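You operate a simulated robot arm through the tools that you are given. There is no shell and no other tool.

The job below is to be done with a simulated robot arm. You get a single attempt, and the scene is never put back.

JOB
Replace the cracked ring under the orange fitting and clamp it again.
Fine: a black ring goes on; the cracked ring goes in the small black tray.
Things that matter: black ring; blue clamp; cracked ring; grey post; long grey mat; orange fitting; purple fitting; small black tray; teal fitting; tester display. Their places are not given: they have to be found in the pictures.

The check looks at the end state, three seconds after you hand in, the way a careful person would. Anything else that was tipped, shoved, dropped, spilled or broken makes it a failure.

ROBOT AND FRAMES
A 7-joint arm with a two-finger parallel gripper, fixed in place. Base frame: the origin is at the foot of the arm, x ahead of it, y to its left, z up; the work surface is at about z = 0.86. Lengths are in m, angles in degrees, forces in N, time in s.
Its first joint turns from -132.0 to 132.0 degrees. Payload 3.91 kg.
The TCP is the grasp point between the finger pads, 0.03 m short of the fingertips. In the tool frame z runs along the fingers and y along their closing line. Largest opening 0.11 m; finger width 0.02, thickness 0.01; the body of the gripper, 0.048 by 0.112 m, starts 0.055 m behind the TCP.
Orientation is told as [roll, pitch, yaw] about the base's x, y, z axes, in that order, counted from this pose: with the fingers straight down and closing along the base's y, the tool's x points along the base's -x, its y along +y and its z along -z.

CONTROLS
- The arm moves only by the tool move_arm. Its argument "series" is a list of rows, each an object of numbers (a shift or turn left out is 0, a gripper value left out holds the last): "hand": the closure, from 0 (fully open) to 1 (shut); "dx", "dy", "dz": the shift along the tool's x, y, z in mm; "wx", "wy", "wz": the turn, a rotation vector about the tool's x, y, z in degrees. In form: [{"hand": .., "dx": .., "dy": .., "dz": .., "wx": .., "wy": .., "wz": ..}, ...]. A call has 1 to 20 rows; each row shifts and turns the commanded pose from where the row before left it, along the tool's axes as they then stand. Each row takes 0.2 s and may step no farther than 0.05 m and 8.6 degrees from the row before; otherwise, or with a gripper value out of range, the whole call is refused. A pose out of reach is approached as far as the arm can. The call stops where the force on the tool passes 50 N (or 10 N more than at its start, if that is more) or the arm is blocked; 0.2 s more then pass. The fingers move at their own pace (about 0.108 m/s each) and stop on an object; they squeeze with about 34 N. The grip force told is the motor's: it shows also when the fingers shut on nothing. Time passes only in rows, and 0.2 s behind the last, so rows that do not move let the fingers close. It gives the time, the measured TCP pose, the force on the tool (base axes), the opening and the grip force at its end, in the units of the frame above (readings bear some noise), with the torque about the TCP (base axes, N m) and any sound that the robot's microphone picked up.
- Cameras (640 x 400 px; columns grow to the right, rows downward): "scene" is fixed at [0.4004, 0.6496, 1.5864]; the picture's right is [-0.84, -0.54, 0.00], its down [-0.50, 0.78, -0.39] and it looks along [0.21, -0.33, -0.92] (base axes); focal length 315 px, centre (320, 200). "wrist" rides on the gripper at [0.072, 0.017, -0.103] in the tool frame; the picture's right is [-0.23, 0.97, 0.00], its down [-0.76, -0.18, -0.62] and it looks along [-0.61, -0.14, 0.78] (tool axes); focal length 222 px, centre (320, 200).
- grab_frame(camera): a new picture of that camera. The clock stands still meanwhile.
- pixel_to_xyz(camera, pixels): for up to 12 pixels [column, row] of the newest picture of that camera ("zoom" is the newest enlarged one), the place [x, y, z] in the base frame of the surface seen there, good to about 0.002 m. The clock stands still meanwhile.
- enlarge(camera, box): a new picture of the part [left, top, right, bottom] of that camera's present view, enlarged. The clock stands still meanwhile.
- finish_job(): hands the job in; it is judged then, once.

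Leave the gripper open and the arm clear of the work at the hand-in unless told otherwise.

The tools are called by a JSON object that holds its "fn" and its "kwargs". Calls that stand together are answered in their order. move_arm: Moves the arm, as the interface text tells. Its arguments: {"type":"object","properties":{"series":{"type":"array","items":{"type":"object","properties":{"hand":{"type":"number"},"dx":{"type":"number"},"dy":{"type":"number"},"dz":{"type":"number"},"wx":{"type":"number"},"wy":{"type":"number"},"wz":{"type":"number"}}}}},"required":["series"]} The other tools are called the same way: grab_frame (camera) takes a picture; pixel_to_xyz (camera, pixels) gives the place of the surface under pixels of a picture; enlarge (camera, box) takes an enlarged picture of a part of a camera's view; finish_job () hands the job in.

At the start:

```text
time_s: 0.0
tcp_pos: [0.5323, 0.3613, 1.1104]
orientation: [0.0, 0.0, 0.1]
ft_force: [0.5, 1.5, 0.1]
moment: [0.0, 0.02, 0.0]
width: 0.11
grip_force: 0.1
```

scene: 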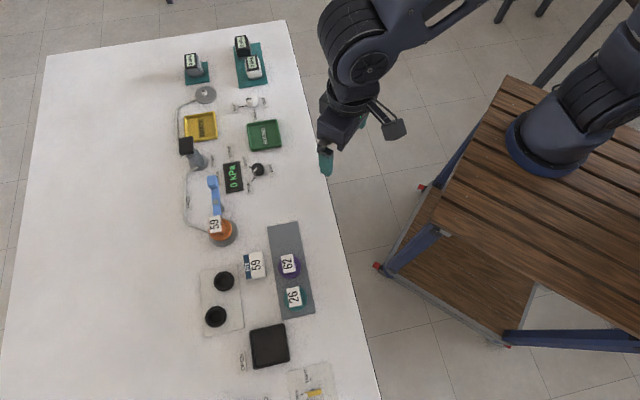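
wrist: 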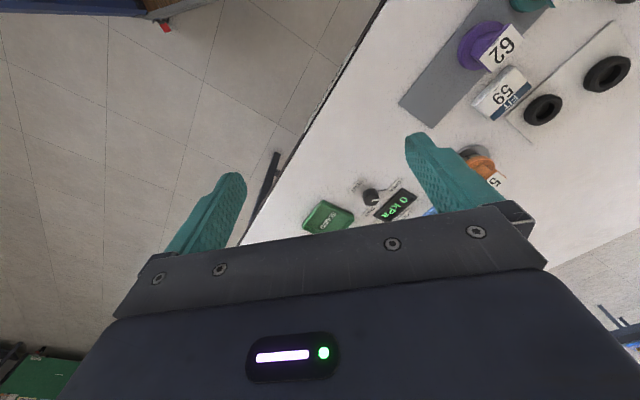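

I'll start by looking closer at the work area: the orange fitting near (222,230), the tester around (235,175), rings near (222,280), tray near (268,345).

{"fn": "enlarge", "kwargs": {"camera": "scene", "box": [160, 130, 320, 250]}}

{"fn": "enlarge", "kwargs": {"camera": "scene", "box": [180, 200, 340, 300]}}

{"fn": "enlarge", "kwargs": {"camera": "scene", "box": [180, 300, 340, 400]}}

{"fn": "enlarge", "kwargs": {"camera": "scene", "box": [150, 30, 310, 130]}}

```text
3.33 times, centred on (240, 190) of scene
```

zoom: 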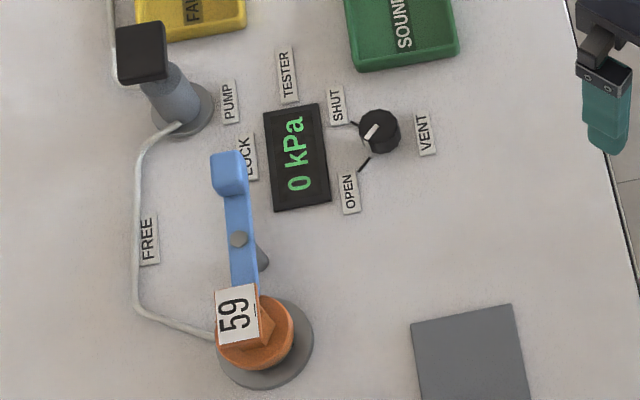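

```text
4.00 times, centred on (260, 250) of scene
```

zoom: 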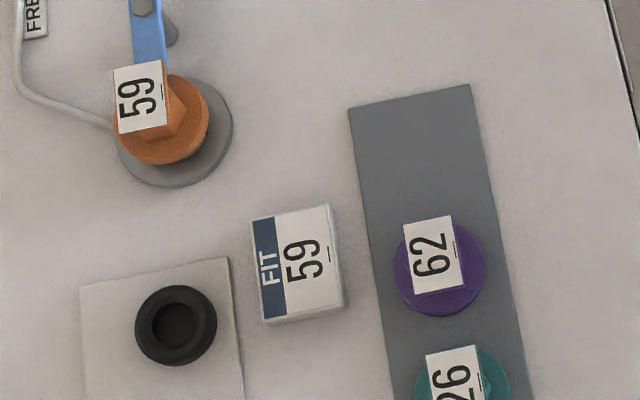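

```text
4.00 times, centred on (260, 350) of scene
```

zoom: 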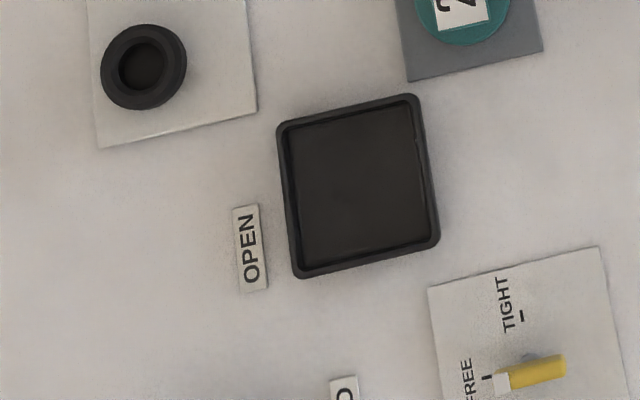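

```text
4.00 times, centred on (230, 80) of scene
```

zoom: 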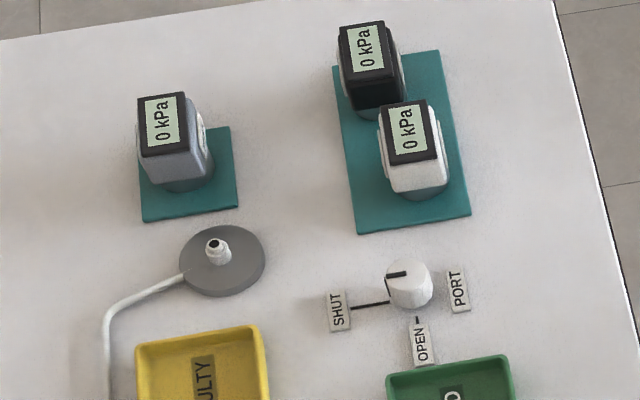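

The orange fitting (222,230) sits on a grey post base with a blue lever clamp going to the LOCK label; FREE label is at the side. Let me get coordinates of key parts in the scene picture.

{"fn": "pixel_to_xyz", "kwargs": {"camera": "scene", "pixels": [[215, 224], [228, 225], [228, 240], [216, 205], [213, 182], [223, 281], [215, 317], [268, 345], [289, 265], [293, 297], [255, 265], [232, 178]]}}

{"fn": "enlarge", "kwargs": {"camera": "scene", "box": [180, 160, 260, 210]}}

{"fn": "enlarge", "kwargs": {"camera": "scene", "box": [180, 205, 260, 255]}}

```text
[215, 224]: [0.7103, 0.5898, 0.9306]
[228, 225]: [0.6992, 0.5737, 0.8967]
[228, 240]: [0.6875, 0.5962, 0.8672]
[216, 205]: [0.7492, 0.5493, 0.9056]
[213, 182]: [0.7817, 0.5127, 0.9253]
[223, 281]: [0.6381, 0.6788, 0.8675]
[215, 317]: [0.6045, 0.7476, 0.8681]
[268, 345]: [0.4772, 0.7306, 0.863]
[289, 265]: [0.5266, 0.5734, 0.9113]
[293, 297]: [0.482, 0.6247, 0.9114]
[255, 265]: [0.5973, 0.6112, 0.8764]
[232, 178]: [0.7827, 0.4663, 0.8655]
```

```text
8.00 times, centred on (220, 185) of scene
```

zoom: 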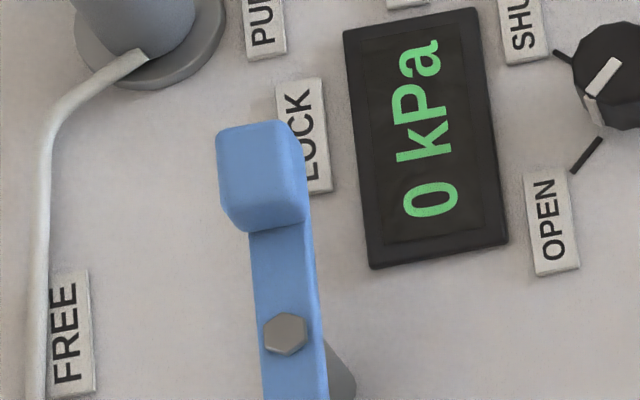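

```text
8.00 times, centred on (220, 230) of scene
```

zoom: 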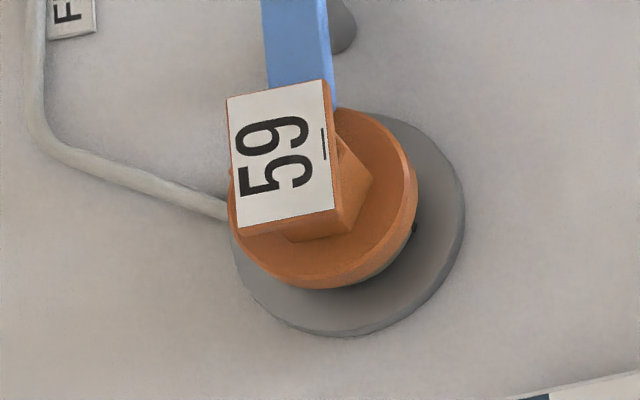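

The clamp is a lever with a knob at (213,182), pivot bolt near (216,202), foot on the flange. I'll measure the pivot, labels, post base and the fitting in detail in this zoom.

{"fn": "pixel_to_xyz", "kwargs": {"camera": "zoom", "pixels": [[285, 160], [240, 220], [330, 110], [345, 190], [380, 250], [280, 270], [290, 240], [400, 300], [280, 320], [440, 180], [300, 40], [415, 225]]}}

{"fn": "pixel_to_xyz", "kwargs": {"camera": "scene", "pixels": [[215, 201], [188, 201], [219, 177], [210, 179], [215, 186], [222, 207], [205, 95], [190, 145]]}}

```text
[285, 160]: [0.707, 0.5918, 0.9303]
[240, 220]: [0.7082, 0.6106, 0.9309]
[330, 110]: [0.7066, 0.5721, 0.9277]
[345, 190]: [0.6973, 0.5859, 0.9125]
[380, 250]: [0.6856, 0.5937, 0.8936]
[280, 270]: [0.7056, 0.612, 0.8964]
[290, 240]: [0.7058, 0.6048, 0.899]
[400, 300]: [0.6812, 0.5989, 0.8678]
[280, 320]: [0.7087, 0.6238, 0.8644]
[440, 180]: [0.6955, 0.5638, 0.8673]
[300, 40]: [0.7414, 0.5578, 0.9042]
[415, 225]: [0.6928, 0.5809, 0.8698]
```

```text
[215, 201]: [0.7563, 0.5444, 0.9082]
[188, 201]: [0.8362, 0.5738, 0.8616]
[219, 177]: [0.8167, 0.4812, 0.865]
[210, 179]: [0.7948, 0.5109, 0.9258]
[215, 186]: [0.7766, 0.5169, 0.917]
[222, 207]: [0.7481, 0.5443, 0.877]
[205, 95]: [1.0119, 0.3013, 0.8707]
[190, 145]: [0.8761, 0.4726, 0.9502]
```

Now I'll move the arm high above the area (about z 1.1) to look down at the clamp and fitting with the wrist camera; nothing stands that tall.

{"fn": "move_arm", "kwargs": {"series": [{"dx": -8, "dy": 40}, {"dx": -8, "dy": 40}, {"dx": -8, "dy": 40}, {"dx": -8, "dy": 40}, {"dx": -8, "dy": 40}, {"dx": -8, "dy": 40}, {}]}}

{"fn": "grab_frame", "kwargs": {"camera": "wrist"}}

{"fn": "grab_frame", "kwargs": {"camera": "scene"}}

```text
time_s: 1.6
tcp_pos: [0.5797, 0.6009, 1.1095]
orientation: [0.1, -0.1, -0.1]
ft_force: [0.6, 0.2, 1.1]
moment: [-0.02, 0.02, -0.01]
width: 0.1099
grip_force: 0.1
```

```text
taken
```

wrist: 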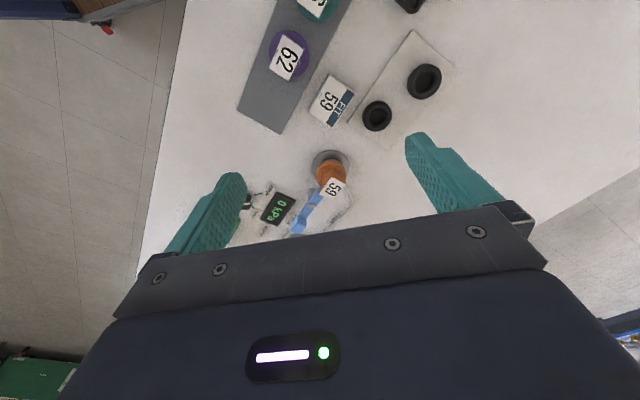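

```text
taken
```

scene: 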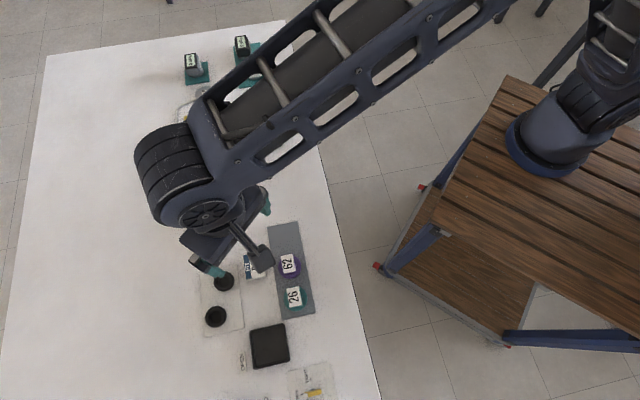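

The clamp is partly behind the gripper in the wrist view (300,215). I'll move 80 mm forward and 30 mm down to see it better, still well above everything.

{"fn": "move_arm", "kwargs": {"series": [{"dx": -40, "dz": 15}, {"dx": -40, "dz": 15}, {}]}}

{"fn": "grab_frame", "kwargs": {"camera": "wrist"}}

{"fn": "enlarge", "kwargs": {"camera": "wrist", "box": [240, 60, 420, 220]}}

```text
time_s: 2.4
tcp_pos: [0.6625, 0.6032, 1.0818]
orientation: [0.0, 0.0, 0.1]
ft_force: [0.5, 0.2, 1.0]
moment: [0.02, 0.01, -0.01]
width: 0.11
grip_force: 0.0
```

```text
taken
```

wrist: 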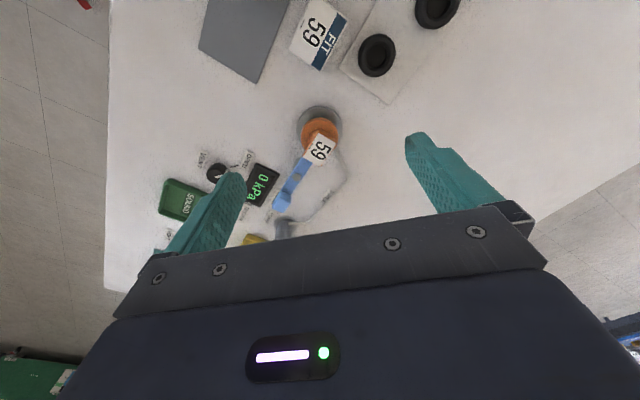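

```text
2.50 times, centred on (330, 140) of wrist
```

zoom: 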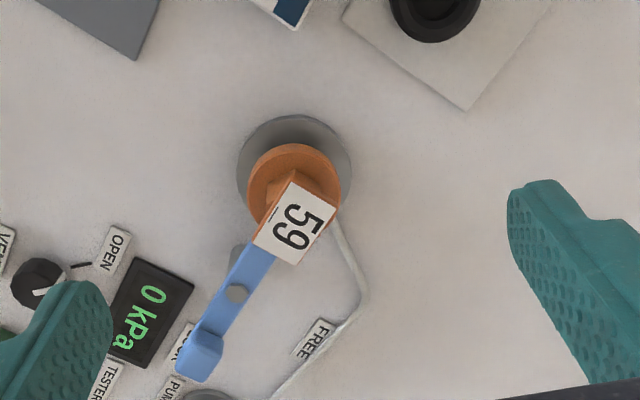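

From here the layout is clear: fitting flange around zoom (295,185), hex with the 59 tag above it, lever with bolt (237,293), knob (200,355), FREE label (315,340). Measuring these.

{"fn": "pixel_to_xyz", "kwargs": {"camera": "zoom", "pixels": [[237, 293], [200, 345], [192, 375], [222, 345], [215, 318], [250, 260], [315, 338], [290, 150], [262, 215], [330, 180], [295, 120], [290, 220]]}}

{"fn": "enlarge", "kwargs": {"camera": "wrist", "box": [265, 95, 365, 220]}}

```text
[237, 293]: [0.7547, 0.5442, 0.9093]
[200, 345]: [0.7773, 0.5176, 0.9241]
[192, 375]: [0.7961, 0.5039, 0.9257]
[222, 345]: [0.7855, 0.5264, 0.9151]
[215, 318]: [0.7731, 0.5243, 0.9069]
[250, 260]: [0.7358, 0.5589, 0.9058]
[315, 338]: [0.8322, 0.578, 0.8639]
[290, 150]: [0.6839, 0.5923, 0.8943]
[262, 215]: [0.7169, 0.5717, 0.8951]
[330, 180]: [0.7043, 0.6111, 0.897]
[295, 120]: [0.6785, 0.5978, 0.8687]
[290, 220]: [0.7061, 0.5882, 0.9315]
```

```text
3.20 times, centred on (315, 158) of wrist
```

zoom: 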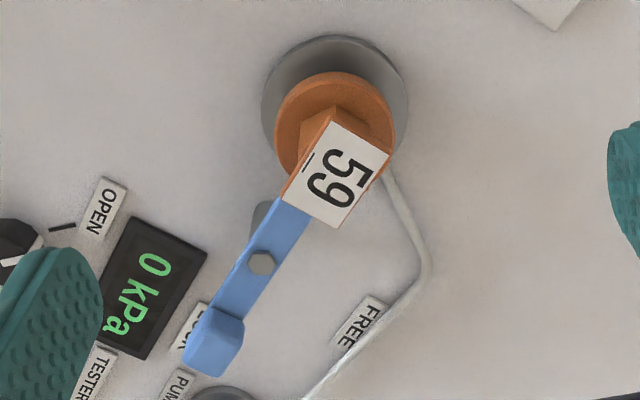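

I'll measure the tag plate corners, hex and flange edges in this zoom.

{"fn": "pixel_to_xyz", "kwargs": {"camera": "zoom", "pixels": [[334, 127], [383, 158], [338, 222], [288, 193], [336, 175], [280, 140], [333, 78], [392, 130], [284, 175], [388, 150], [320, 130], [345, 105]]}}

{"fn": "enlarge", "kwargs": {"camera": "wrist", "box": [330, 0, 490, 100]}}

{"fn": "enlarge", "kwargs": {"camera": "wrist", "box": [285, 95, 355, 165]}}

```text
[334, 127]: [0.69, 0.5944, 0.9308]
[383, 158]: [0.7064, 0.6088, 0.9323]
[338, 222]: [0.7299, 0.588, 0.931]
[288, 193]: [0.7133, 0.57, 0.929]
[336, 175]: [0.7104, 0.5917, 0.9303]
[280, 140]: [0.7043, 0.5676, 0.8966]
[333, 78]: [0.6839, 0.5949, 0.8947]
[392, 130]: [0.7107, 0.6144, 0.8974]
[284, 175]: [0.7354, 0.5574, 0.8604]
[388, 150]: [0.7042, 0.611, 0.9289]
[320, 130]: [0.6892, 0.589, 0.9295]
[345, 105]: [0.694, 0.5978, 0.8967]
```

```text
4.00 times, centred on (410, 50) of wrist
```

zoom: 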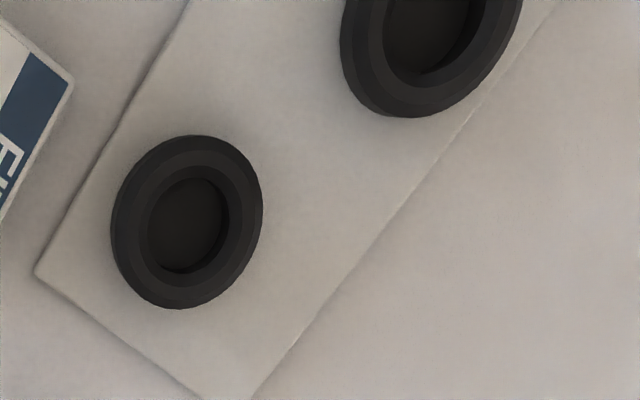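

```text
5.71 times, centred on (320, 130) of wrist
```

zoom: 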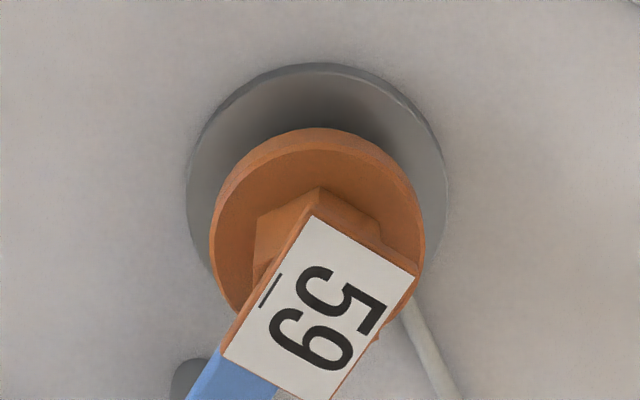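

The tag plate centre is about (0.710, 0.590, 0.931), flange top ≈ 0.896, pivot bolt (0.755, 0.544). Next I look at the spare rings (wrist (376,55) and (437,5)) from closer: move back and left, slightly down.

{"fn": "move_arm", "kwargs": {"series": [{"dx": 33, "dy": 29, "dz": 15}, {"dx": 33, "dy": 29, "dz": 15}, {"dx": 33, "dy": 29, "dz": 15}, {"dx": 33, "dy": 29, "dz": 15}, {}]}}

{"fn": "grab_frame", "kwargs": {"camera": "wrist"}}

{"fn": "enlarge", "kwargs": {"camera": "wrist", "box": [240, 60, 420, 220]}}

```text
time_s: 3.6
tcp_pos: [0.5262, 0.7206, 1.0212]
orientation: [0.0, 0.1, 0.1]
ft_force: [0.6, -0.2, -0.5]
moment: [-0.02, 0.04, -0.01]
width: 0.11
grip_force: 0.0
```

```text
taken
```

wrist: 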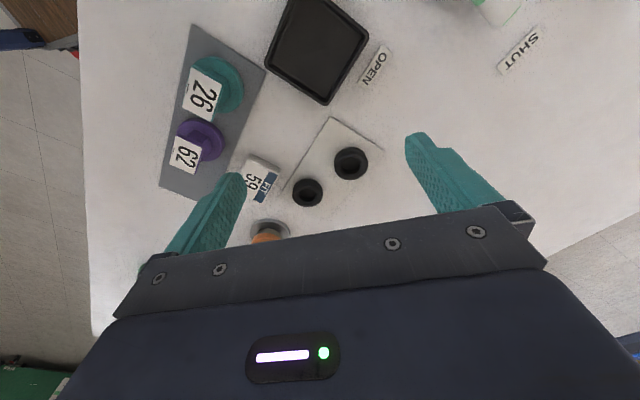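

```text
2.50 times, centred on (330, 140) of wrist
```

zoom: 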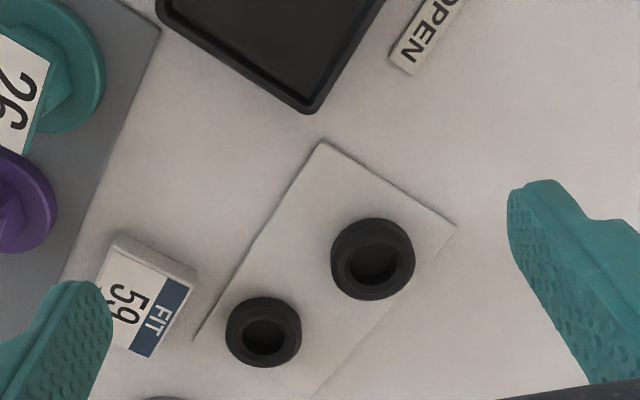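

Two black rings, zoom (263,331) and (373,259). I'll measure their rims, holes and heights, and see whether they differ in size.

{"fn": "pixel_to_xyz", "kwargs": {"camera": "zoom", "pixels": [[234, 328], [294, 330], [263, 306], [263, 362], [263, 338], [263, 350], [338, 253], [407, 253], [373, 226], [373, 292], [373, 265], [373, 278]]}}

{"fn": "enlarge", "kwargs": {"camera": "wrist", "box": [280, 135, 380, 215]}}

```text
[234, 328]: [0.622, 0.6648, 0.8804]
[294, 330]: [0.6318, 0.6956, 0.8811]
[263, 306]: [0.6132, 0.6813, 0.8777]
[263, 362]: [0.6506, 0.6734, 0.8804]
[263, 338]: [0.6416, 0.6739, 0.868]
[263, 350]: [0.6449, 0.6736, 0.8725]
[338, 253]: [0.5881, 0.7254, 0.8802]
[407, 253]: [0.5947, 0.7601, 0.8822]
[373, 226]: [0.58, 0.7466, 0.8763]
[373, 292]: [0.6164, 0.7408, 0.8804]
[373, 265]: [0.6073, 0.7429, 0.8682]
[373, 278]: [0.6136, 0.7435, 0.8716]
```

```text
5.00 times, centred on (330, 175) of wrist
```

zoom: 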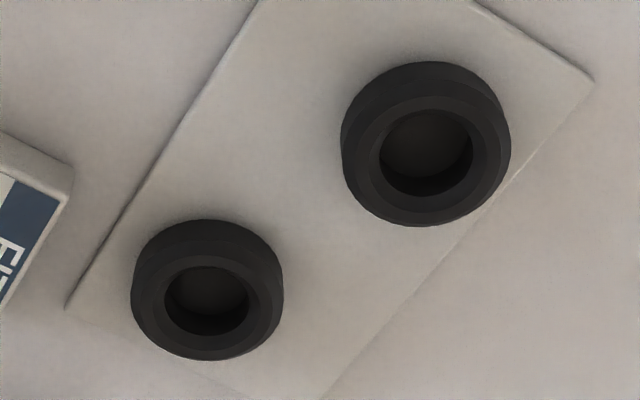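

I'll probe the holes of both rings (to see whether they go through) and the mat height.

{"fn": "pixel_to_xyz", "kwargs": {"camera": "zoom", "pixels": [[428, 120], [428, 135], [428, 150], [428, 170], [428, 188], [428, 105], [207, 280], [207, 295], [207, 310], [207, 325], [300, 200], [320, 380]]}}

{"fn": "pixel_to_xyz", "kwargs": {"camera": "wrist", "pixels": [[205, 92], [222, 70], [235, 95], [186, 152], [207, 130], [215, 145], [317, 52], [345, 15], [325, 98], [270, 60], [363, 45], [260, 175]]}}

{"fn": "enlarge", "kwargs": {"camera": "wrist", "box": [160, 40, 260, 200]}}

```text
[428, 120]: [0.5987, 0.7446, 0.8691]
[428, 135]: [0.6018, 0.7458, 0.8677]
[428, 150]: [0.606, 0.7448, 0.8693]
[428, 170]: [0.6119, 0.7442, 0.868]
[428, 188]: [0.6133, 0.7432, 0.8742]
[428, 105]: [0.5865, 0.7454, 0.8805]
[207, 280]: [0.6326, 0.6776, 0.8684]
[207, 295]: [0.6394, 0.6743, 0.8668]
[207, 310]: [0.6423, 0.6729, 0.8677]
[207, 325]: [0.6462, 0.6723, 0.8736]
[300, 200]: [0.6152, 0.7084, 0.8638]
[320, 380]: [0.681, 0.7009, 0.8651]
```

```text
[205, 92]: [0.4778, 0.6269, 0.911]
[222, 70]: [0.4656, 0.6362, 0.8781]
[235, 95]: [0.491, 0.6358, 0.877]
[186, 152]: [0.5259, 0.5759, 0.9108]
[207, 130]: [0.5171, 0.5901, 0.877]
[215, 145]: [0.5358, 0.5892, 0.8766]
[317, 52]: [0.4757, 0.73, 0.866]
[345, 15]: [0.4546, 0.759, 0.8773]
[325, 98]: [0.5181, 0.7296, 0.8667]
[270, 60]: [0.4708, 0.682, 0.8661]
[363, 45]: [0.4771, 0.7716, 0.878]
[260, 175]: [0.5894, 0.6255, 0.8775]
```

```text
2.50 times, centred on (210, 120) of wrist
```

zoom: 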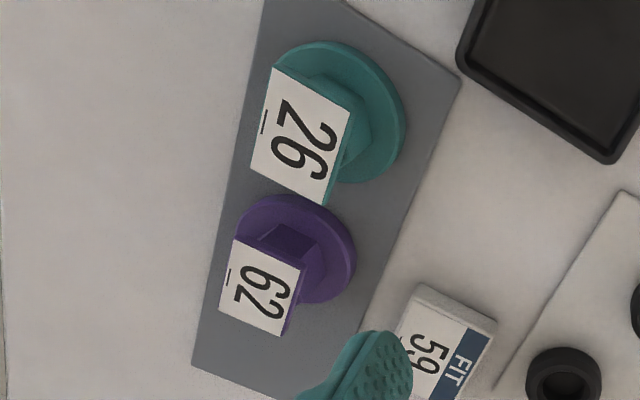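

Both rings measure alike (outer ≈ 43 mm, hole ≈ 23 mm, top z ≈ 0.8805). The tray centre is about (0.477,0.730). Next I inspect the clamp lever from close up: move to about (0.73, 0.53, 1.01), tips at 0.98, above the 0.931 tag.

{"fn": "move_arm", "kwargs": {"series": [{"dx": -29, "dy": -27, "dz": -2}, {"dx": -29, "dy": -27, "dz": -2}, {"dx": -29, "dy": -27, "dz": 0}, {"dx": -29, "dy": -27, "dz": 0}, {"dx": -29, "dy": -27, "dz": 2}, {"dx": -29, "dy": -27, "dz": 4}, {"dx": -29, "dy": -27, "dz": 4}, {}]}}

{"fn": "grab_frame", "kwargs": {"camera": "wrist"}}

{"fn": "enlarge", "kwargs": {"camera": "wrist", "box": [240, 60, 420, 220]}}

```text
time_s: 5.4
tcp_pos: [0.7306, 0.5299, 1.0154]
orientation: [0.0, 0.1, 0.0]
ft_force: [-0.5, -0.4, 0.4]
moment: [0.03, -0.02, -0.01]
width: 0.11
grip_force: 0.2
```

```text
taken
```

wrist: 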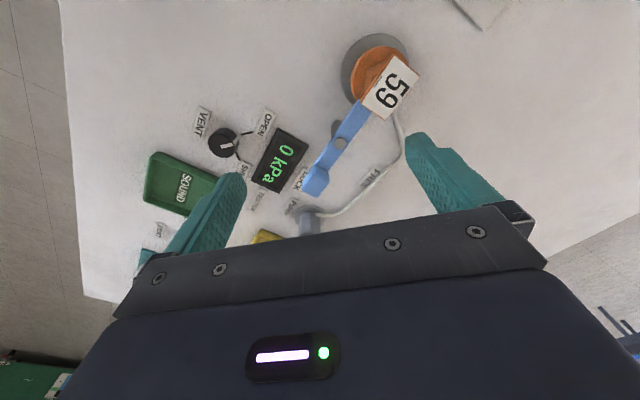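

```text
2.50 times, centred on (330, 140) of wrist
```

zoom: 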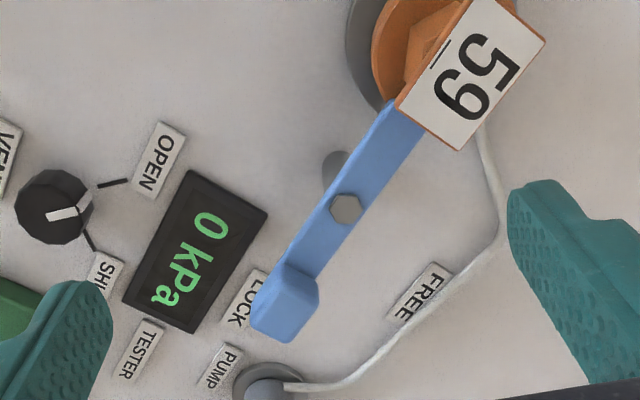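

The lever shows clearly: bolt zoom (345,208), knob zoom (288,300), a grey pillar underneath. I'll measure the knob's edges and the lever's edges.

{"fn": "pixel_to_xyz", "kwargs": {"camera": "zoom", "pixels": [[345, 205], [290, 268], [315, 285], [255, 300], [280, 330], [285, 298], [292, 340], [310, 270], [330, 240], [400, 115], [385, 160], [325, 170]]}}

{"fn": "enlarge", "kwargs": {"camera": "wrist", "box": [290, 120, 390, 210]}}

```text
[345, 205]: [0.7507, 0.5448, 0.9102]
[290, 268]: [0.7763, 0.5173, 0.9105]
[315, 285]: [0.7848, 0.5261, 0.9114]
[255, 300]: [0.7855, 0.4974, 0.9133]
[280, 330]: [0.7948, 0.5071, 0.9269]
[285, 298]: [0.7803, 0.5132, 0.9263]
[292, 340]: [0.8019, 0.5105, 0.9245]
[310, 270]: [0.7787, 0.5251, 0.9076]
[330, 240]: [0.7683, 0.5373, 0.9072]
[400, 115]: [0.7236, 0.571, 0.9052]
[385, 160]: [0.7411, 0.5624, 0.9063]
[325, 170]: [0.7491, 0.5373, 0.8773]
```

```text
4.44 times, centred on (340, 165) of wrist
```

zoom: 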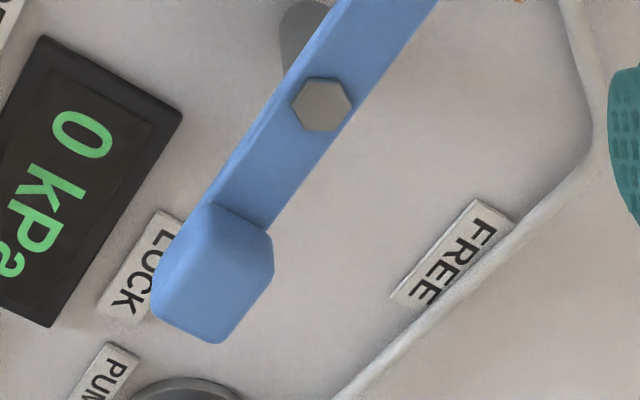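

I'll probe the knob top's corners and the lever edges in this closer picture.

{"fn": "pixel_to_xyz", "kwargs": {"camera": "zoom", "pixels": [[215, 212], [266, 240], [222, 335], [165, 305], [240, 290], [190, 250], [215, 270], [268, 260], [232, 180], [290, 205], [320, 100], [270, 265]]}}

{"fn": "enlarge", "kwargs": {"camera": "scene", "box": [180, 160, 260, 210]}}

```text
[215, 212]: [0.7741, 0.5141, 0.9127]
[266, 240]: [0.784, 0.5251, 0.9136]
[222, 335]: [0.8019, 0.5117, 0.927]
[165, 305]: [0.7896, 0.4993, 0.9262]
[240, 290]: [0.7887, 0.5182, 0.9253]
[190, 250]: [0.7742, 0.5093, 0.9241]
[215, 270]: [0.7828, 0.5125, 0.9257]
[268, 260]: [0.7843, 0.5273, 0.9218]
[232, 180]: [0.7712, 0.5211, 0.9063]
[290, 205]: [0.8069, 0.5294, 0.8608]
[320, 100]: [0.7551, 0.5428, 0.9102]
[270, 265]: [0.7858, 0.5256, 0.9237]
```

```text
8.00 times, centred on (220, 185) of scene
```

zoom: 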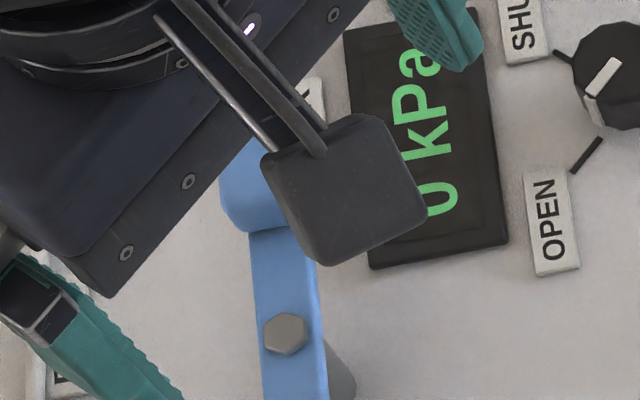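

Knob: about 22×22 mm, centre ≈ (0.788, 0.5115), top 0.926; pivot ≈ (0.7535, 0.544); lever points at −44.5°, and FREE lies at about +22°. I'll turn the gripper −44.5° yaw so the fingers close across the knob, shift above it and part-close to about 60 mm, stopping high (z≈0.965).

{"fn": "move_arm", "kwargs": {"series": [{"wz": 7.42, "hand": 0.45}, {"wz": 7.42}, {"wz": 7.42}, {"wz": 7.42}, {"wz": 7.41}, {"wz": 7.41}, {"dx": -27, "dy": 13.5}, {"dx": -27, "dy": 13.5}, {"dz": 25}, {"dz": 25}, {}]}}

{"fn": "grab_frame", "kwargs": {"camera": "wrist"}}

{"fn": "grab_frame", "kwargs": {"camera": "scene"}}

```text
time_s: 7.8
tcp_pos: [0.7901, 0.5097, 0.9654]
orientation: [0.0, 0.1, -44.6]
ft_force: [0.3, 0.3, -0.2]
moment: [0.04, 0.03, -0.02]
width: 0.0605
grip_force: 0.0
```

```text
taken
```

wrist: 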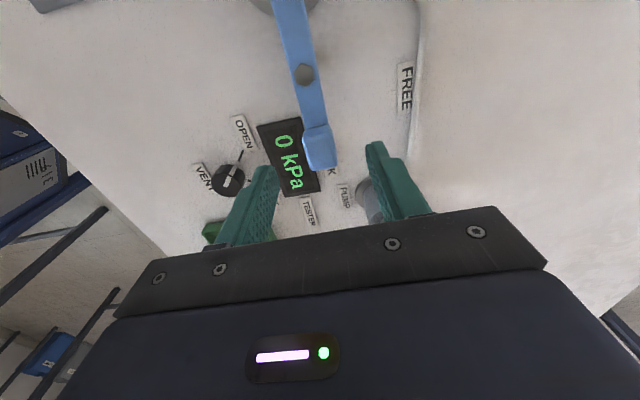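

```text
taken
```

scene: 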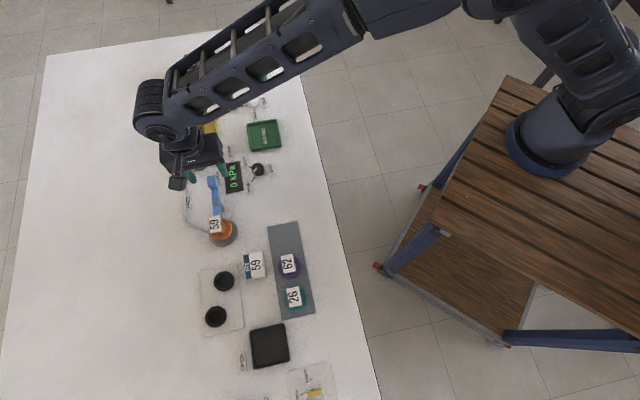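

The knob at (320,148) sits between the fingers. I'll verify its exact centre before descending.

{"fn": "enlarge", "kwargs": {"camera": "wrist", "box": [270, 50, 370, 180]}}

{"fn": "pixel_to_xyz", "kwargs": {"camera": "wrist", "pixels": [[305, 145], [320, 148], [332, 143], [308, 165], [333, 160], [320, 135], [304, 73], [320, 160], [375, 150], [262, 172]]}}

```text
3.08 times, centred on (320, 115) of wrist
```

zoom: 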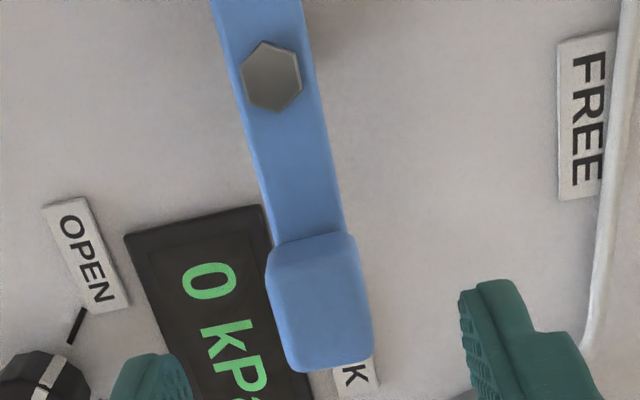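

```text
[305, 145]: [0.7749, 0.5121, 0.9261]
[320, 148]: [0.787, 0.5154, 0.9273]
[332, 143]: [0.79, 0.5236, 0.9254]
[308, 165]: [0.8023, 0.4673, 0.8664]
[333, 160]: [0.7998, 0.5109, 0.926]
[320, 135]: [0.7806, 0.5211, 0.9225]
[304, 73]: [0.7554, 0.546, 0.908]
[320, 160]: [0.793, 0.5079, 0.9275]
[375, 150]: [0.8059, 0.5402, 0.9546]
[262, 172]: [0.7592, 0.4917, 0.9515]
```

Knob centre ≈ (0.787,0.513); I'll shift 3 mm toward the pivot and descend 50 mm to z≈0.915 (tips at 0.885, above table items), then close on the knob.

{"fn": "move_arm", "kwargs": {"series": [{"dx": 3, "dz": 20}, {"dz": 20}, {"dz": 10}, {}]}}

{"fn": "move_arm", "kwargs": {"series": [{"hand": 0.9}, {}, {}]}}

{"fn": "grab_frame", "kwargs": {"camera": "wrist"}}

```text
time_s: 8.8
tcp_pos: [0.7874, 0.5124, 0.9147]
orientation: [0.0, 0.0, -44.5]
ft_force: [-0.1, 0.0, -0.5]
moment: [-0.03, -0.01, -0.01]
width: 0.06
grip_force: 0.0
```

```text
time_s: 9.6
tcp_pos: [0.7877, 0.513, 0.915]
orientation: [0.2, 0.0, -44.4]
ft_force: [23.2, 21.8, -4.1]
moment: [-0.04, -0.14, -1.04]
width: 0.022
grip_force: 44.7
```

```text
taken
```

wrist: 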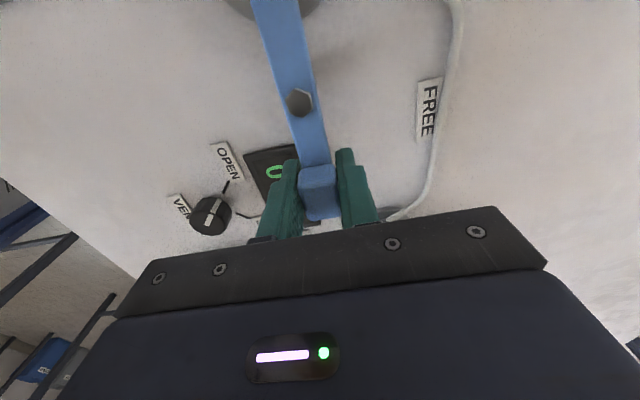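

Gripped the knob (width 22 mm). The side force of ~32 N points toward FREE, so turning that way relieves it. I'll first turn the lever just 4° about the pivot (radius ≈ 46.5 mm) to feel it.

{"fn": "move_arm", "kwargs": {"series": [{"dx": 0.03, "dy": 1.6, "wz": -2}, {"dx": 0.03, "dy": 1.6, "wz": -2}, {}]}}

```text
time_s: 10.4
tcp_pos: [0.7896, 0.5148, 0.9142]
orientation: [0.0, 0.0, -40.5]
ft_force: [14.2, 17.2, 9.1]
moment: [0.04, 0.03, -1.11]
width: 0.0221
grip_force: 45.1
```

The lever turns with it; the force dropped to ~22 N. Continue along the arc in 7.8° steps, four rows, then check.

{"fn": "move_arm", "kwargs": {"series": [{"dx": 0.43, "dy": 6.31, "wz": -7.8}, {"dx": 0.43, "dy": 6.31, "wz": -7.8}, {"dx": 0.43, "dy": 6.31, "wz": -7.8}, {"dx": 0.43, "dy": 6.31, "wz": -7.8}, {}]}}

{"fn": "grab_frame", "kwargs": {"camera": "wrist"}}

```text
time_s: 11.6
tcp_pos: [0.8002, 0.5353, 0.9155]
orientation: [0.0, 0.0, -9.2]
ft_force: [27.0, 19.4, 7.2]
moment: [0.04, -0.35, -1.09]
width: 0.0224
grip_force: 44.8
```

```text
taken
```

wrist: 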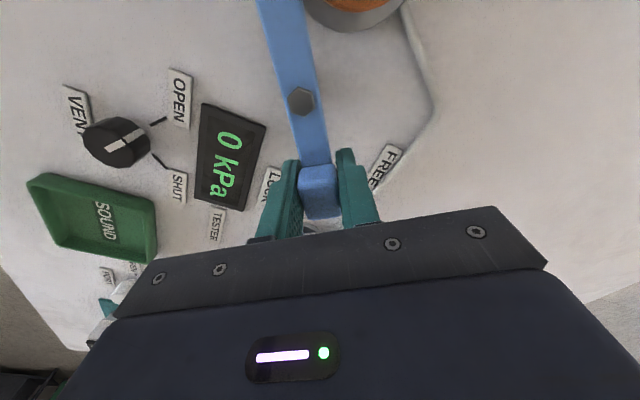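

The lever follows (about 35° turned). The readings show a small position mismatch (about 24 N outward and 24 N tangential with −1.1 Nm), so I'll nudge the hand ~1 mm outward and ~1 mm along the arc to relieve the stress, and read again.

{"fn": "move_arm", "kwargs": {"series": [{"dx": -0.7, "dy": 1.0}, {}]}}

```text
time_s: 12.2
tcp_pos: [0.8004, 0.5387, 0.9147]
orientation: [-0.1, 0.0, -9.3]
ft_force: [14.2, 10.1, 10.7]
moment: [0.08, 0.05, -0.6]
width: 0.022
grip_force: 44.9
```

Forces halved. I'll continue the arc with the same small correction for the remaining ~31°.

{"fn": "move_arm", "kwargs": {"series": [{"dx": 0.0, "dy": 7.0, "wz": -7.8}, {"dx": 0.4, "dy": 6.45, "wz": -7.8}, {"dx": 0.4, "dy": 6.45, "wz": -7.8}, {}]}}

{"fn": "grab_frame", "kwargs": {"camera": "wrist"}}

```text
time_s: 13.2
tcp_pos: [0.7995, 0.5567, 0.916]
orientation: [0.0, 0.1, 14.2]
ft_force: [-13.9, -13.1, 16.6]
moment: [-0.4, 0.82, 0.41]
width: 0.0219
grip_force: 45.0
```

```text
taken
```

wrist: 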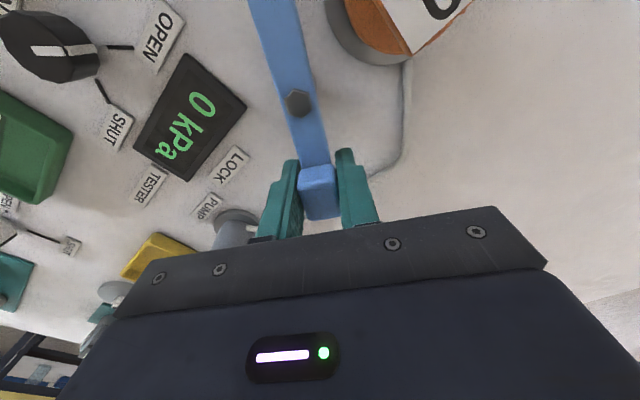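

Yaw is now 14°, lever about 58° turned. The forces now point back inward (~17 N), so the next step goes slightly inward; another 7.8° to reach FREE.

{"fn": "move_arm", "kwargs": {"series": [{"dx": 1.3, "dy": 5.6, "wz": -7.8}, {}]}}

{"fn": "grab_frame", "kwargs": {"camera": "wrist"}}

{"fn": "grab_frame", "kwargs": {"camera": "scene"}}

```text
time_s: 13.8
tcp_pos: [0.7977, 0.5622, 0.914]
orientation: [0.0, -0.1, 22.0]
ft_force: [-8.5, -1.2, 12.6]
moment: [-0.1, 0.49, -0.09]
width: 0.0218
grip_force: 45.0
```

```text
taken
```

wrist: 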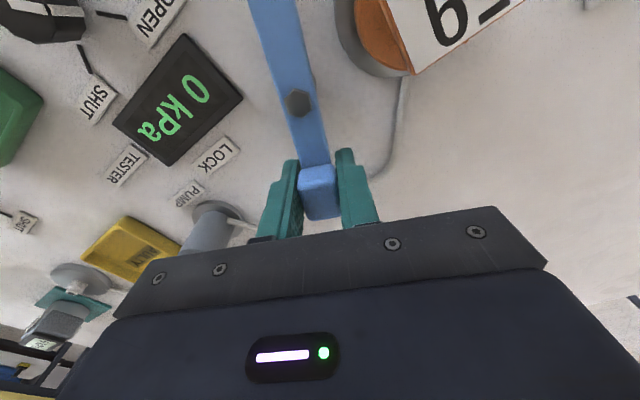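

```text
taken
```

scene: 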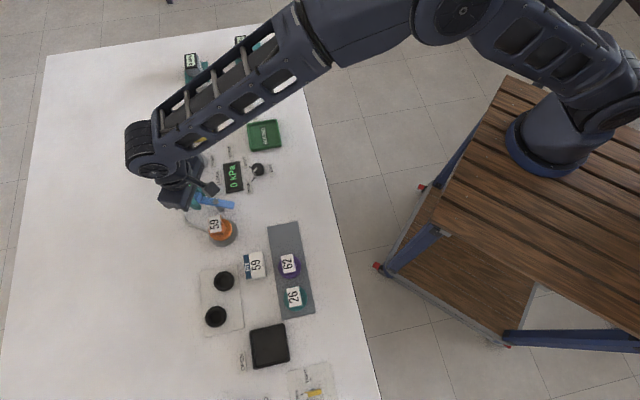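

The lever has swung 66.5°, its foot now clear of the fitting. Let me zoom to check against the FREE label and the clearance around the fitting.

{"fn": "enlarge", "kwargs": {"camera": "scene", "box": [170, 180, 270, 250]}}

{"fn": "enlarge", "kwargs": {"camera": "wrist", "box": [230, 0, 430, 230]}}

```text
5.71 times, centred on (220, 215) of scene
```

zoom: 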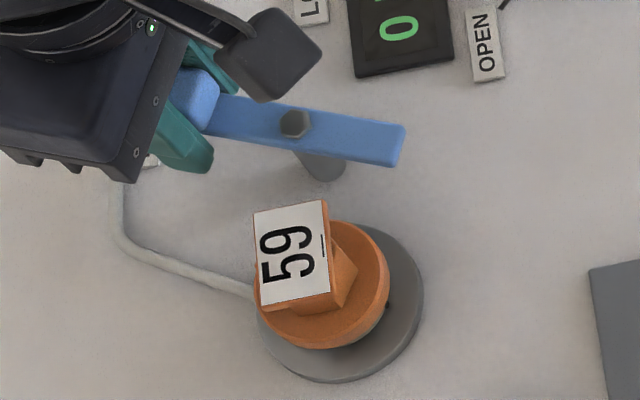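

```text
1.74 times, centred on (330, 115) of wrist
```

zoom: 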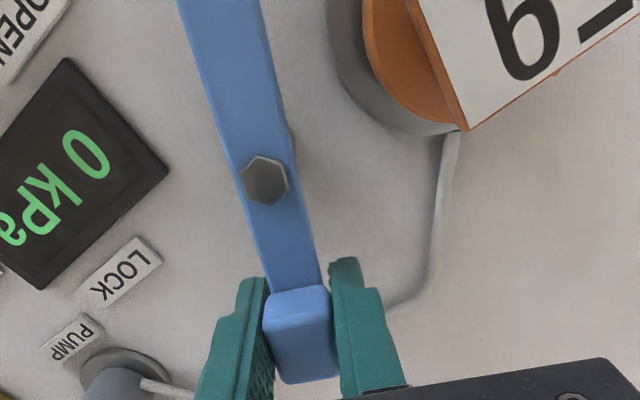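

The lever foot is clear of the fitting. Now I open the fingers to 60 mm and rise.

{"fn": "move_arm", "kwargs": {"series": [{"hand": 0.5}, {}, {}, {"dz": -20}, {"dz": -30}, {"dz": -40}, {}]}}

{"fn": "grab_frame", "kwargs": {"camera": "wrist"}}

```text
time_s: 15.4
tcp_pos: [0.7976, 0.562, 1.0046]
orientation: [0.0, 0.0, 21.9]
ft_force: [0.5, 0.3, -0.7]
moment: [0.01, -0.02, -0.03]
width: 0.055
grip_force: 0.0
```

```text
taken
```

wrist: 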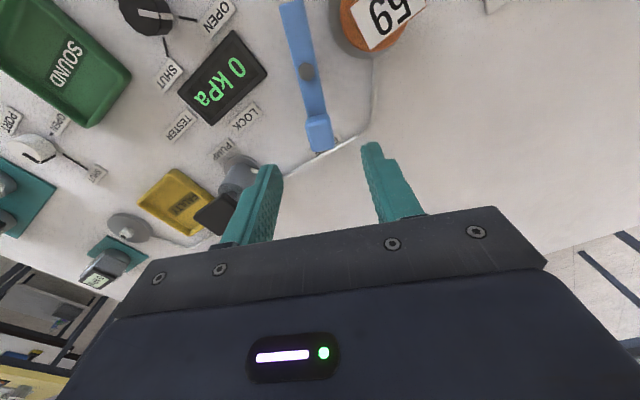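

I want a more side-on look at the fitting's hex and the ring. I'll turn yaw back to 0, retreat toward (0.56,0.63,0.98), and tilt the tool 25° so the camera looks more horizontally.

{"fn": "move_arm", "kwargs": {"series": [{"wz": 7.3}, {"wz": 7.3}, {"wz": 7.3}, {"dx": 39.6, "dy": 11.3}, {"dx": 39.6, "dy": 11.3}, {"dx": 39.6, "dy": 11.3}, {"dx": 39.6, "dy": 11.3}, {"dx": 39.6, "dy": 11.3, "dz": 12}, {"dx": 39.6, "dy": 11.3, "dz": 12}, {"wy": -8.3}, {"wy": -8.3}, {"wy": -8.3}, {}]}}

{"fn": "grab_frame", "kwargs": {"camera": "wrist"}}

```text
time_s: 18.2
tcp_pos: [0.5613, 0.6298, 0.9808]
orientation: [-0.1, -25.0, 0.1]
ft_force: [-1.1, -0.8, 0.0]
moment: [-0.02, -0.02, 0.01]
width: 0.0549
grip_force: 0.0
```

```text
taken
```

wrist: 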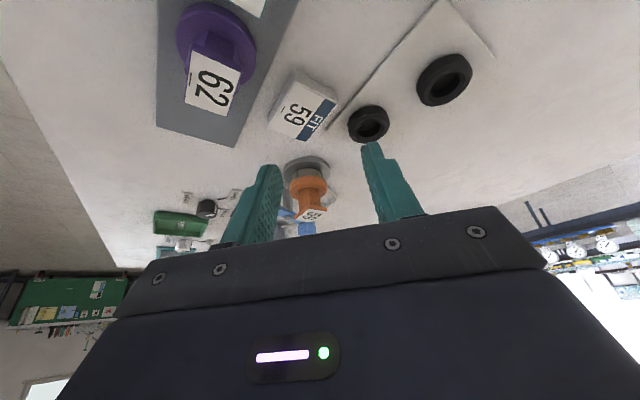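

Good side view. Zooming on the orange fitting (308,190) and also on the purple one (215,60) for the shape.

{"fn": "enlarge", "kwargs": {"camera": "wrist", "box": [270, 145, 350, 245]}}

{"fn": "enlarge", "kwargs": {"camera": "wrist", "box": [160, 0, 280, 120]}}

```text
4.00 times, centred on (310, 195) of wrist
```

zoom: 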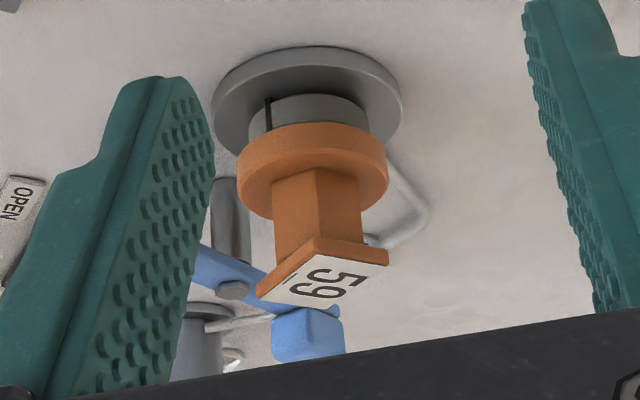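

```text
3.33 times, centred on (220, 60) of wrist
```

zoom: 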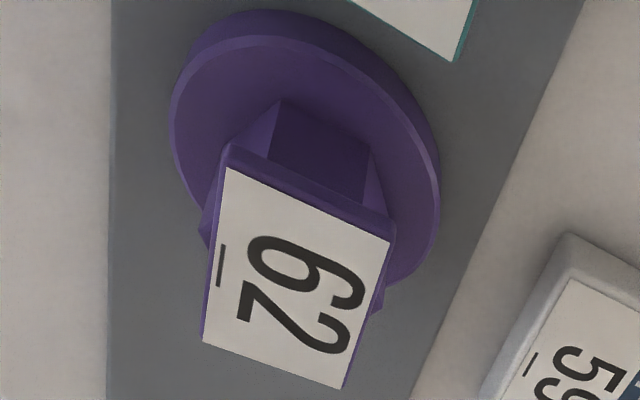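

Now it's clear: flange disc, hex column (z ≈ 0.896–0.926), then a tag plate with long edges along −44°. The light-grey cracked ring with a dark crack line is visible between flange and post. I'll check the mat's free end in the scene picture for parking the fitting.

{"fn": "grab_frame", "kwargs": {"camera": "scene"}}

{"fn": "pixel_to_xyz", "kwargs": {"camera": "scene", "pixels": [[270, 227], [296, 223], [284, 238], [287, 245], [278, 255], [305, 250], [312, 311], [285, 316], [280, 267], [300, 262], [290, 252], [290, 279]]}}

{"fn": "enlarge", "kwargs": {"camera": "scene", "box": [200, 190, 340, 330]}}

```text
taken
```

scene: 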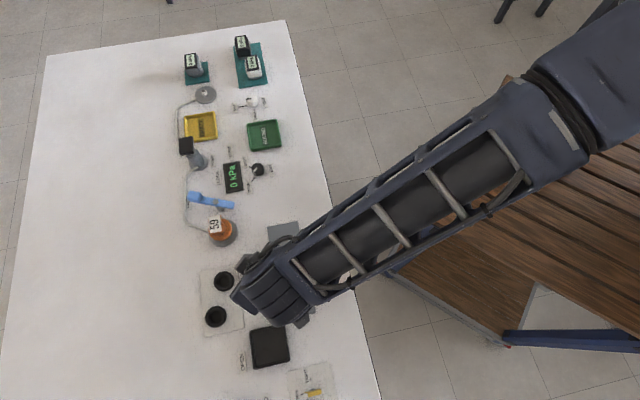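

```text
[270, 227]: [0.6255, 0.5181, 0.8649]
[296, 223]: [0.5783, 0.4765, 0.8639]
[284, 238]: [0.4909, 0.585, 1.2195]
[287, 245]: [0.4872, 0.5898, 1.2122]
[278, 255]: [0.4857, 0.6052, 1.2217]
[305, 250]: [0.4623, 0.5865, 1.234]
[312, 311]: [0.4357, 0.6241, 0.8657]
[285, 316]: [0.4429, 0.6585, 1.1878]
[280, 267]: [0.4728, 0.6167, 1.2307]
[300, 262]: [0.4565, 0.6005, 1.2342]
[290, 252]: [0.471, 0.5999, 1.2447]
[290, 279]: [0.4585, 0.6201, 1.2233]
```

```text
2.86 times, centred on (270, 260) of scene
```

zoom: 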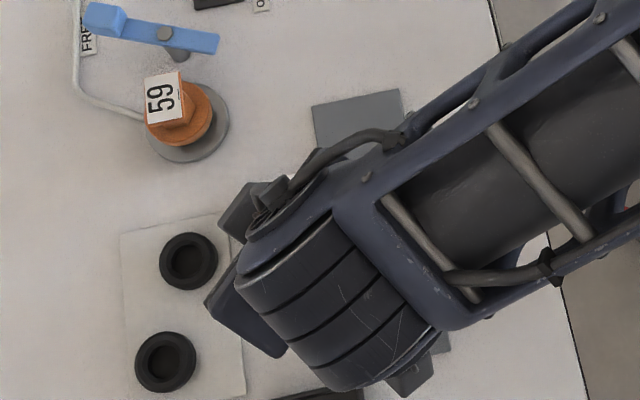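

The mat's free end is at about (0.603,0.4945), so I can park the fitting at ≈ (0.579,0.520), well clear of purple at (0.527,0.574). Now I undo the tilt, move over the orange fitting at z≈0.995, and turn to yaw −44° so the fingers close across the tag's short side.

{"fn": "move_arm", "kwargs": {"series": [{"wy": 8.3}, {"wy": 8.3}, {"wy": 8.3, "dz": -10}, {"dx": -37, "dy": -9.75, "dz": -4}, {"dx": -37, "dy": -9.75, "dz": -1}, {"dx": -37, "dy": -9.75}, {"dx": -37, "dy": -9.75}, {"wz": 7.33}, {"wz": 7.33}, {"wz": 7.33}, {"wz": 7.33}, {"wz": 7.33}, {"wz": 7.33}, {}]}}

{"fn": "grab_frame", "kwargs": {"camera": "wrist"}}

```text
time_s: 21.2
tcp_pos: [0.7074, 0.5911, 0.9955]
orientation: [0.0, 0.0, -44.0]
ft_force: [-0.1, -0.1, 1.1]
moment: [-0.01, 0.03, 0.04]
width: 0.0548
grip_force: 0.0
```

```text
taken
```

wrist: 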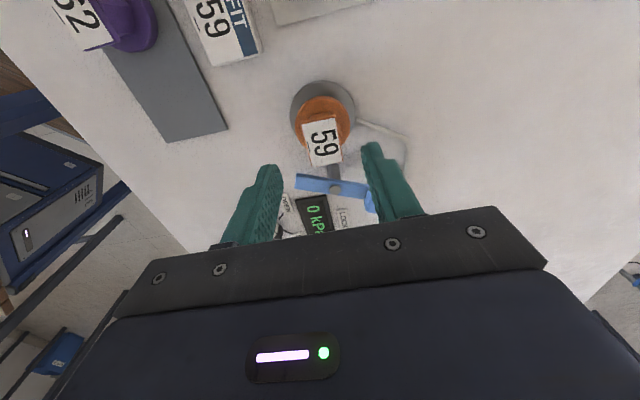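

The fitting's tag (322,142) is nicely between the fingers. Zoom in to measure the tag and flange positions precisely.

{"fn": "enlarge", "kwargs": {"camera": "wrist", "box": [280, 75, 370, 175]}}

{"fn": "pixel_to_xyz", "kwargs": {"camera": "wrist", "pixels": [[306, 123], [335, 119], [340, 161], [312, 164], [323, 142], [297, 123], [322, 98], [348, 117], [303, 140], [323, 105]]}}

```text
4.00 times, centred on (325, 125) of wrist
```

zoom: 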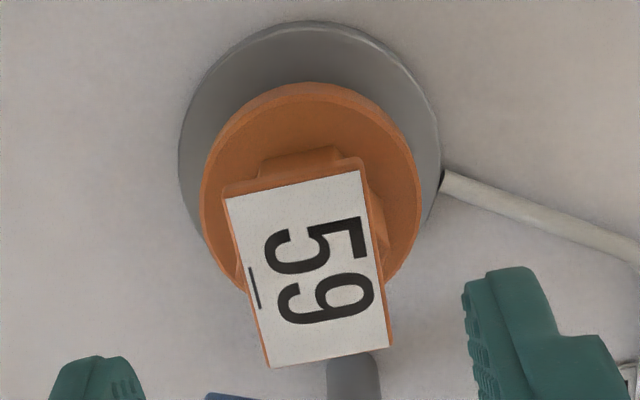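

```text
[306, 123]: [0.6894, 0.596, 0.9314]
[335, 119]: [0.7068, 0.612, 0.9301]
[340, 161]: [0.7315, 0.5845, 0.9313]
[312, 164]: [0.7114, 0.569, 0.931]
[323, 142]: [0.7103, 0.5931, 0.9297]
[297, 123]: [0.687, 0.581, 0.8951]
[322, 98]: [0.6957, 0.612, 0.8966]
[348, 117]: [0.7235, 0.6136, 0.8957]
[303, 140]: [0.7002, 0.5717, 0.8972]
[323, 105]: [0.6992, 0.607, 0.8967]
```

Tag centre (0.710, 0.5905), and the flange circle fits the same centre. The tag's long axis is ≈ −46.5°, so I'll rotate 2.5° more, shift ~3 mm, and descend to z≈0.931 (tips ≈ 4–5 mm above the flange).

{"fn": "move_arm", "kwargs": {"series": [{"dx": -2.5, "dy": 1.7, "wz": 2.5}, {"dz": 25}, {"dz": 25}, {"dz": 14}, {}]}}

{"fn": "grab_frame", "kwargs": {"camera": "wrist"}}

{"fn": "enlarge", "kwargs": {"camera": "scene", "box": [180, 195, 260, 255]}}

```text
time_s: 22.4
tcp_pos: [0.7101, 0.59, 0.9308]
orientation: [-0.1, 0.0, -46.5]
ft_force: [0.6, 0.5, 0.3]
moment: [0.0, -0.03, 0.01]
width: 0.0553
grip_force: 0.0
```

```text
taken
```

wrist: 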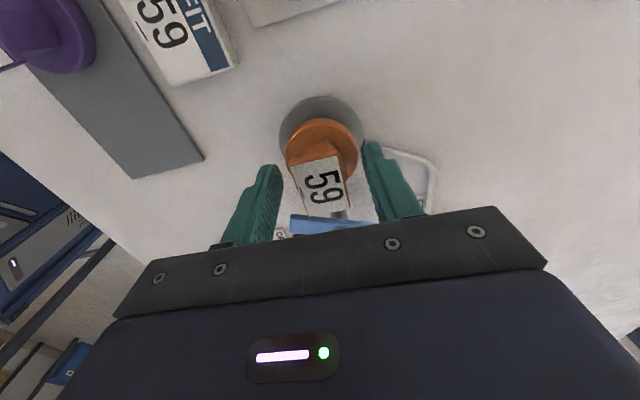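

```text
6.67 times, centred on (220, 225) of scene
```

zoom: 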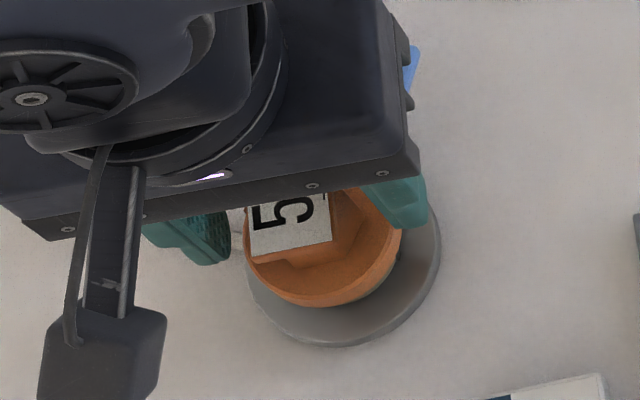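

Centred on the tag. Now close the fingers gently on the hex/tag.

{"fn": "move_arm", "kwargs": {"series": [{"hand": 0.9}, {}, {}]}}

{"fn": "grab_frame", "kwargs": {"camera": "wrist"}}

```text
time_s: 23.2
tcp_pos: [0.7091, 0.5907, 0.9316]
orientation: [0.0, 0.0, -46.5]
ft_force: [0.9, 0.8, -0.1]
moment: [0.08, -0.03, 0.04]
width: 0.0277
grip_force: 34.1
```

```text
taken
```

wrist: 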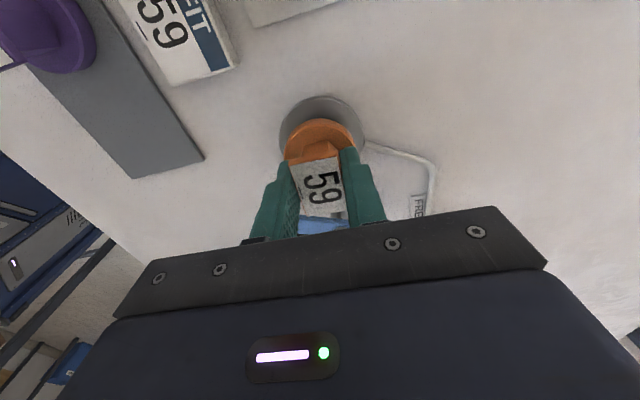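

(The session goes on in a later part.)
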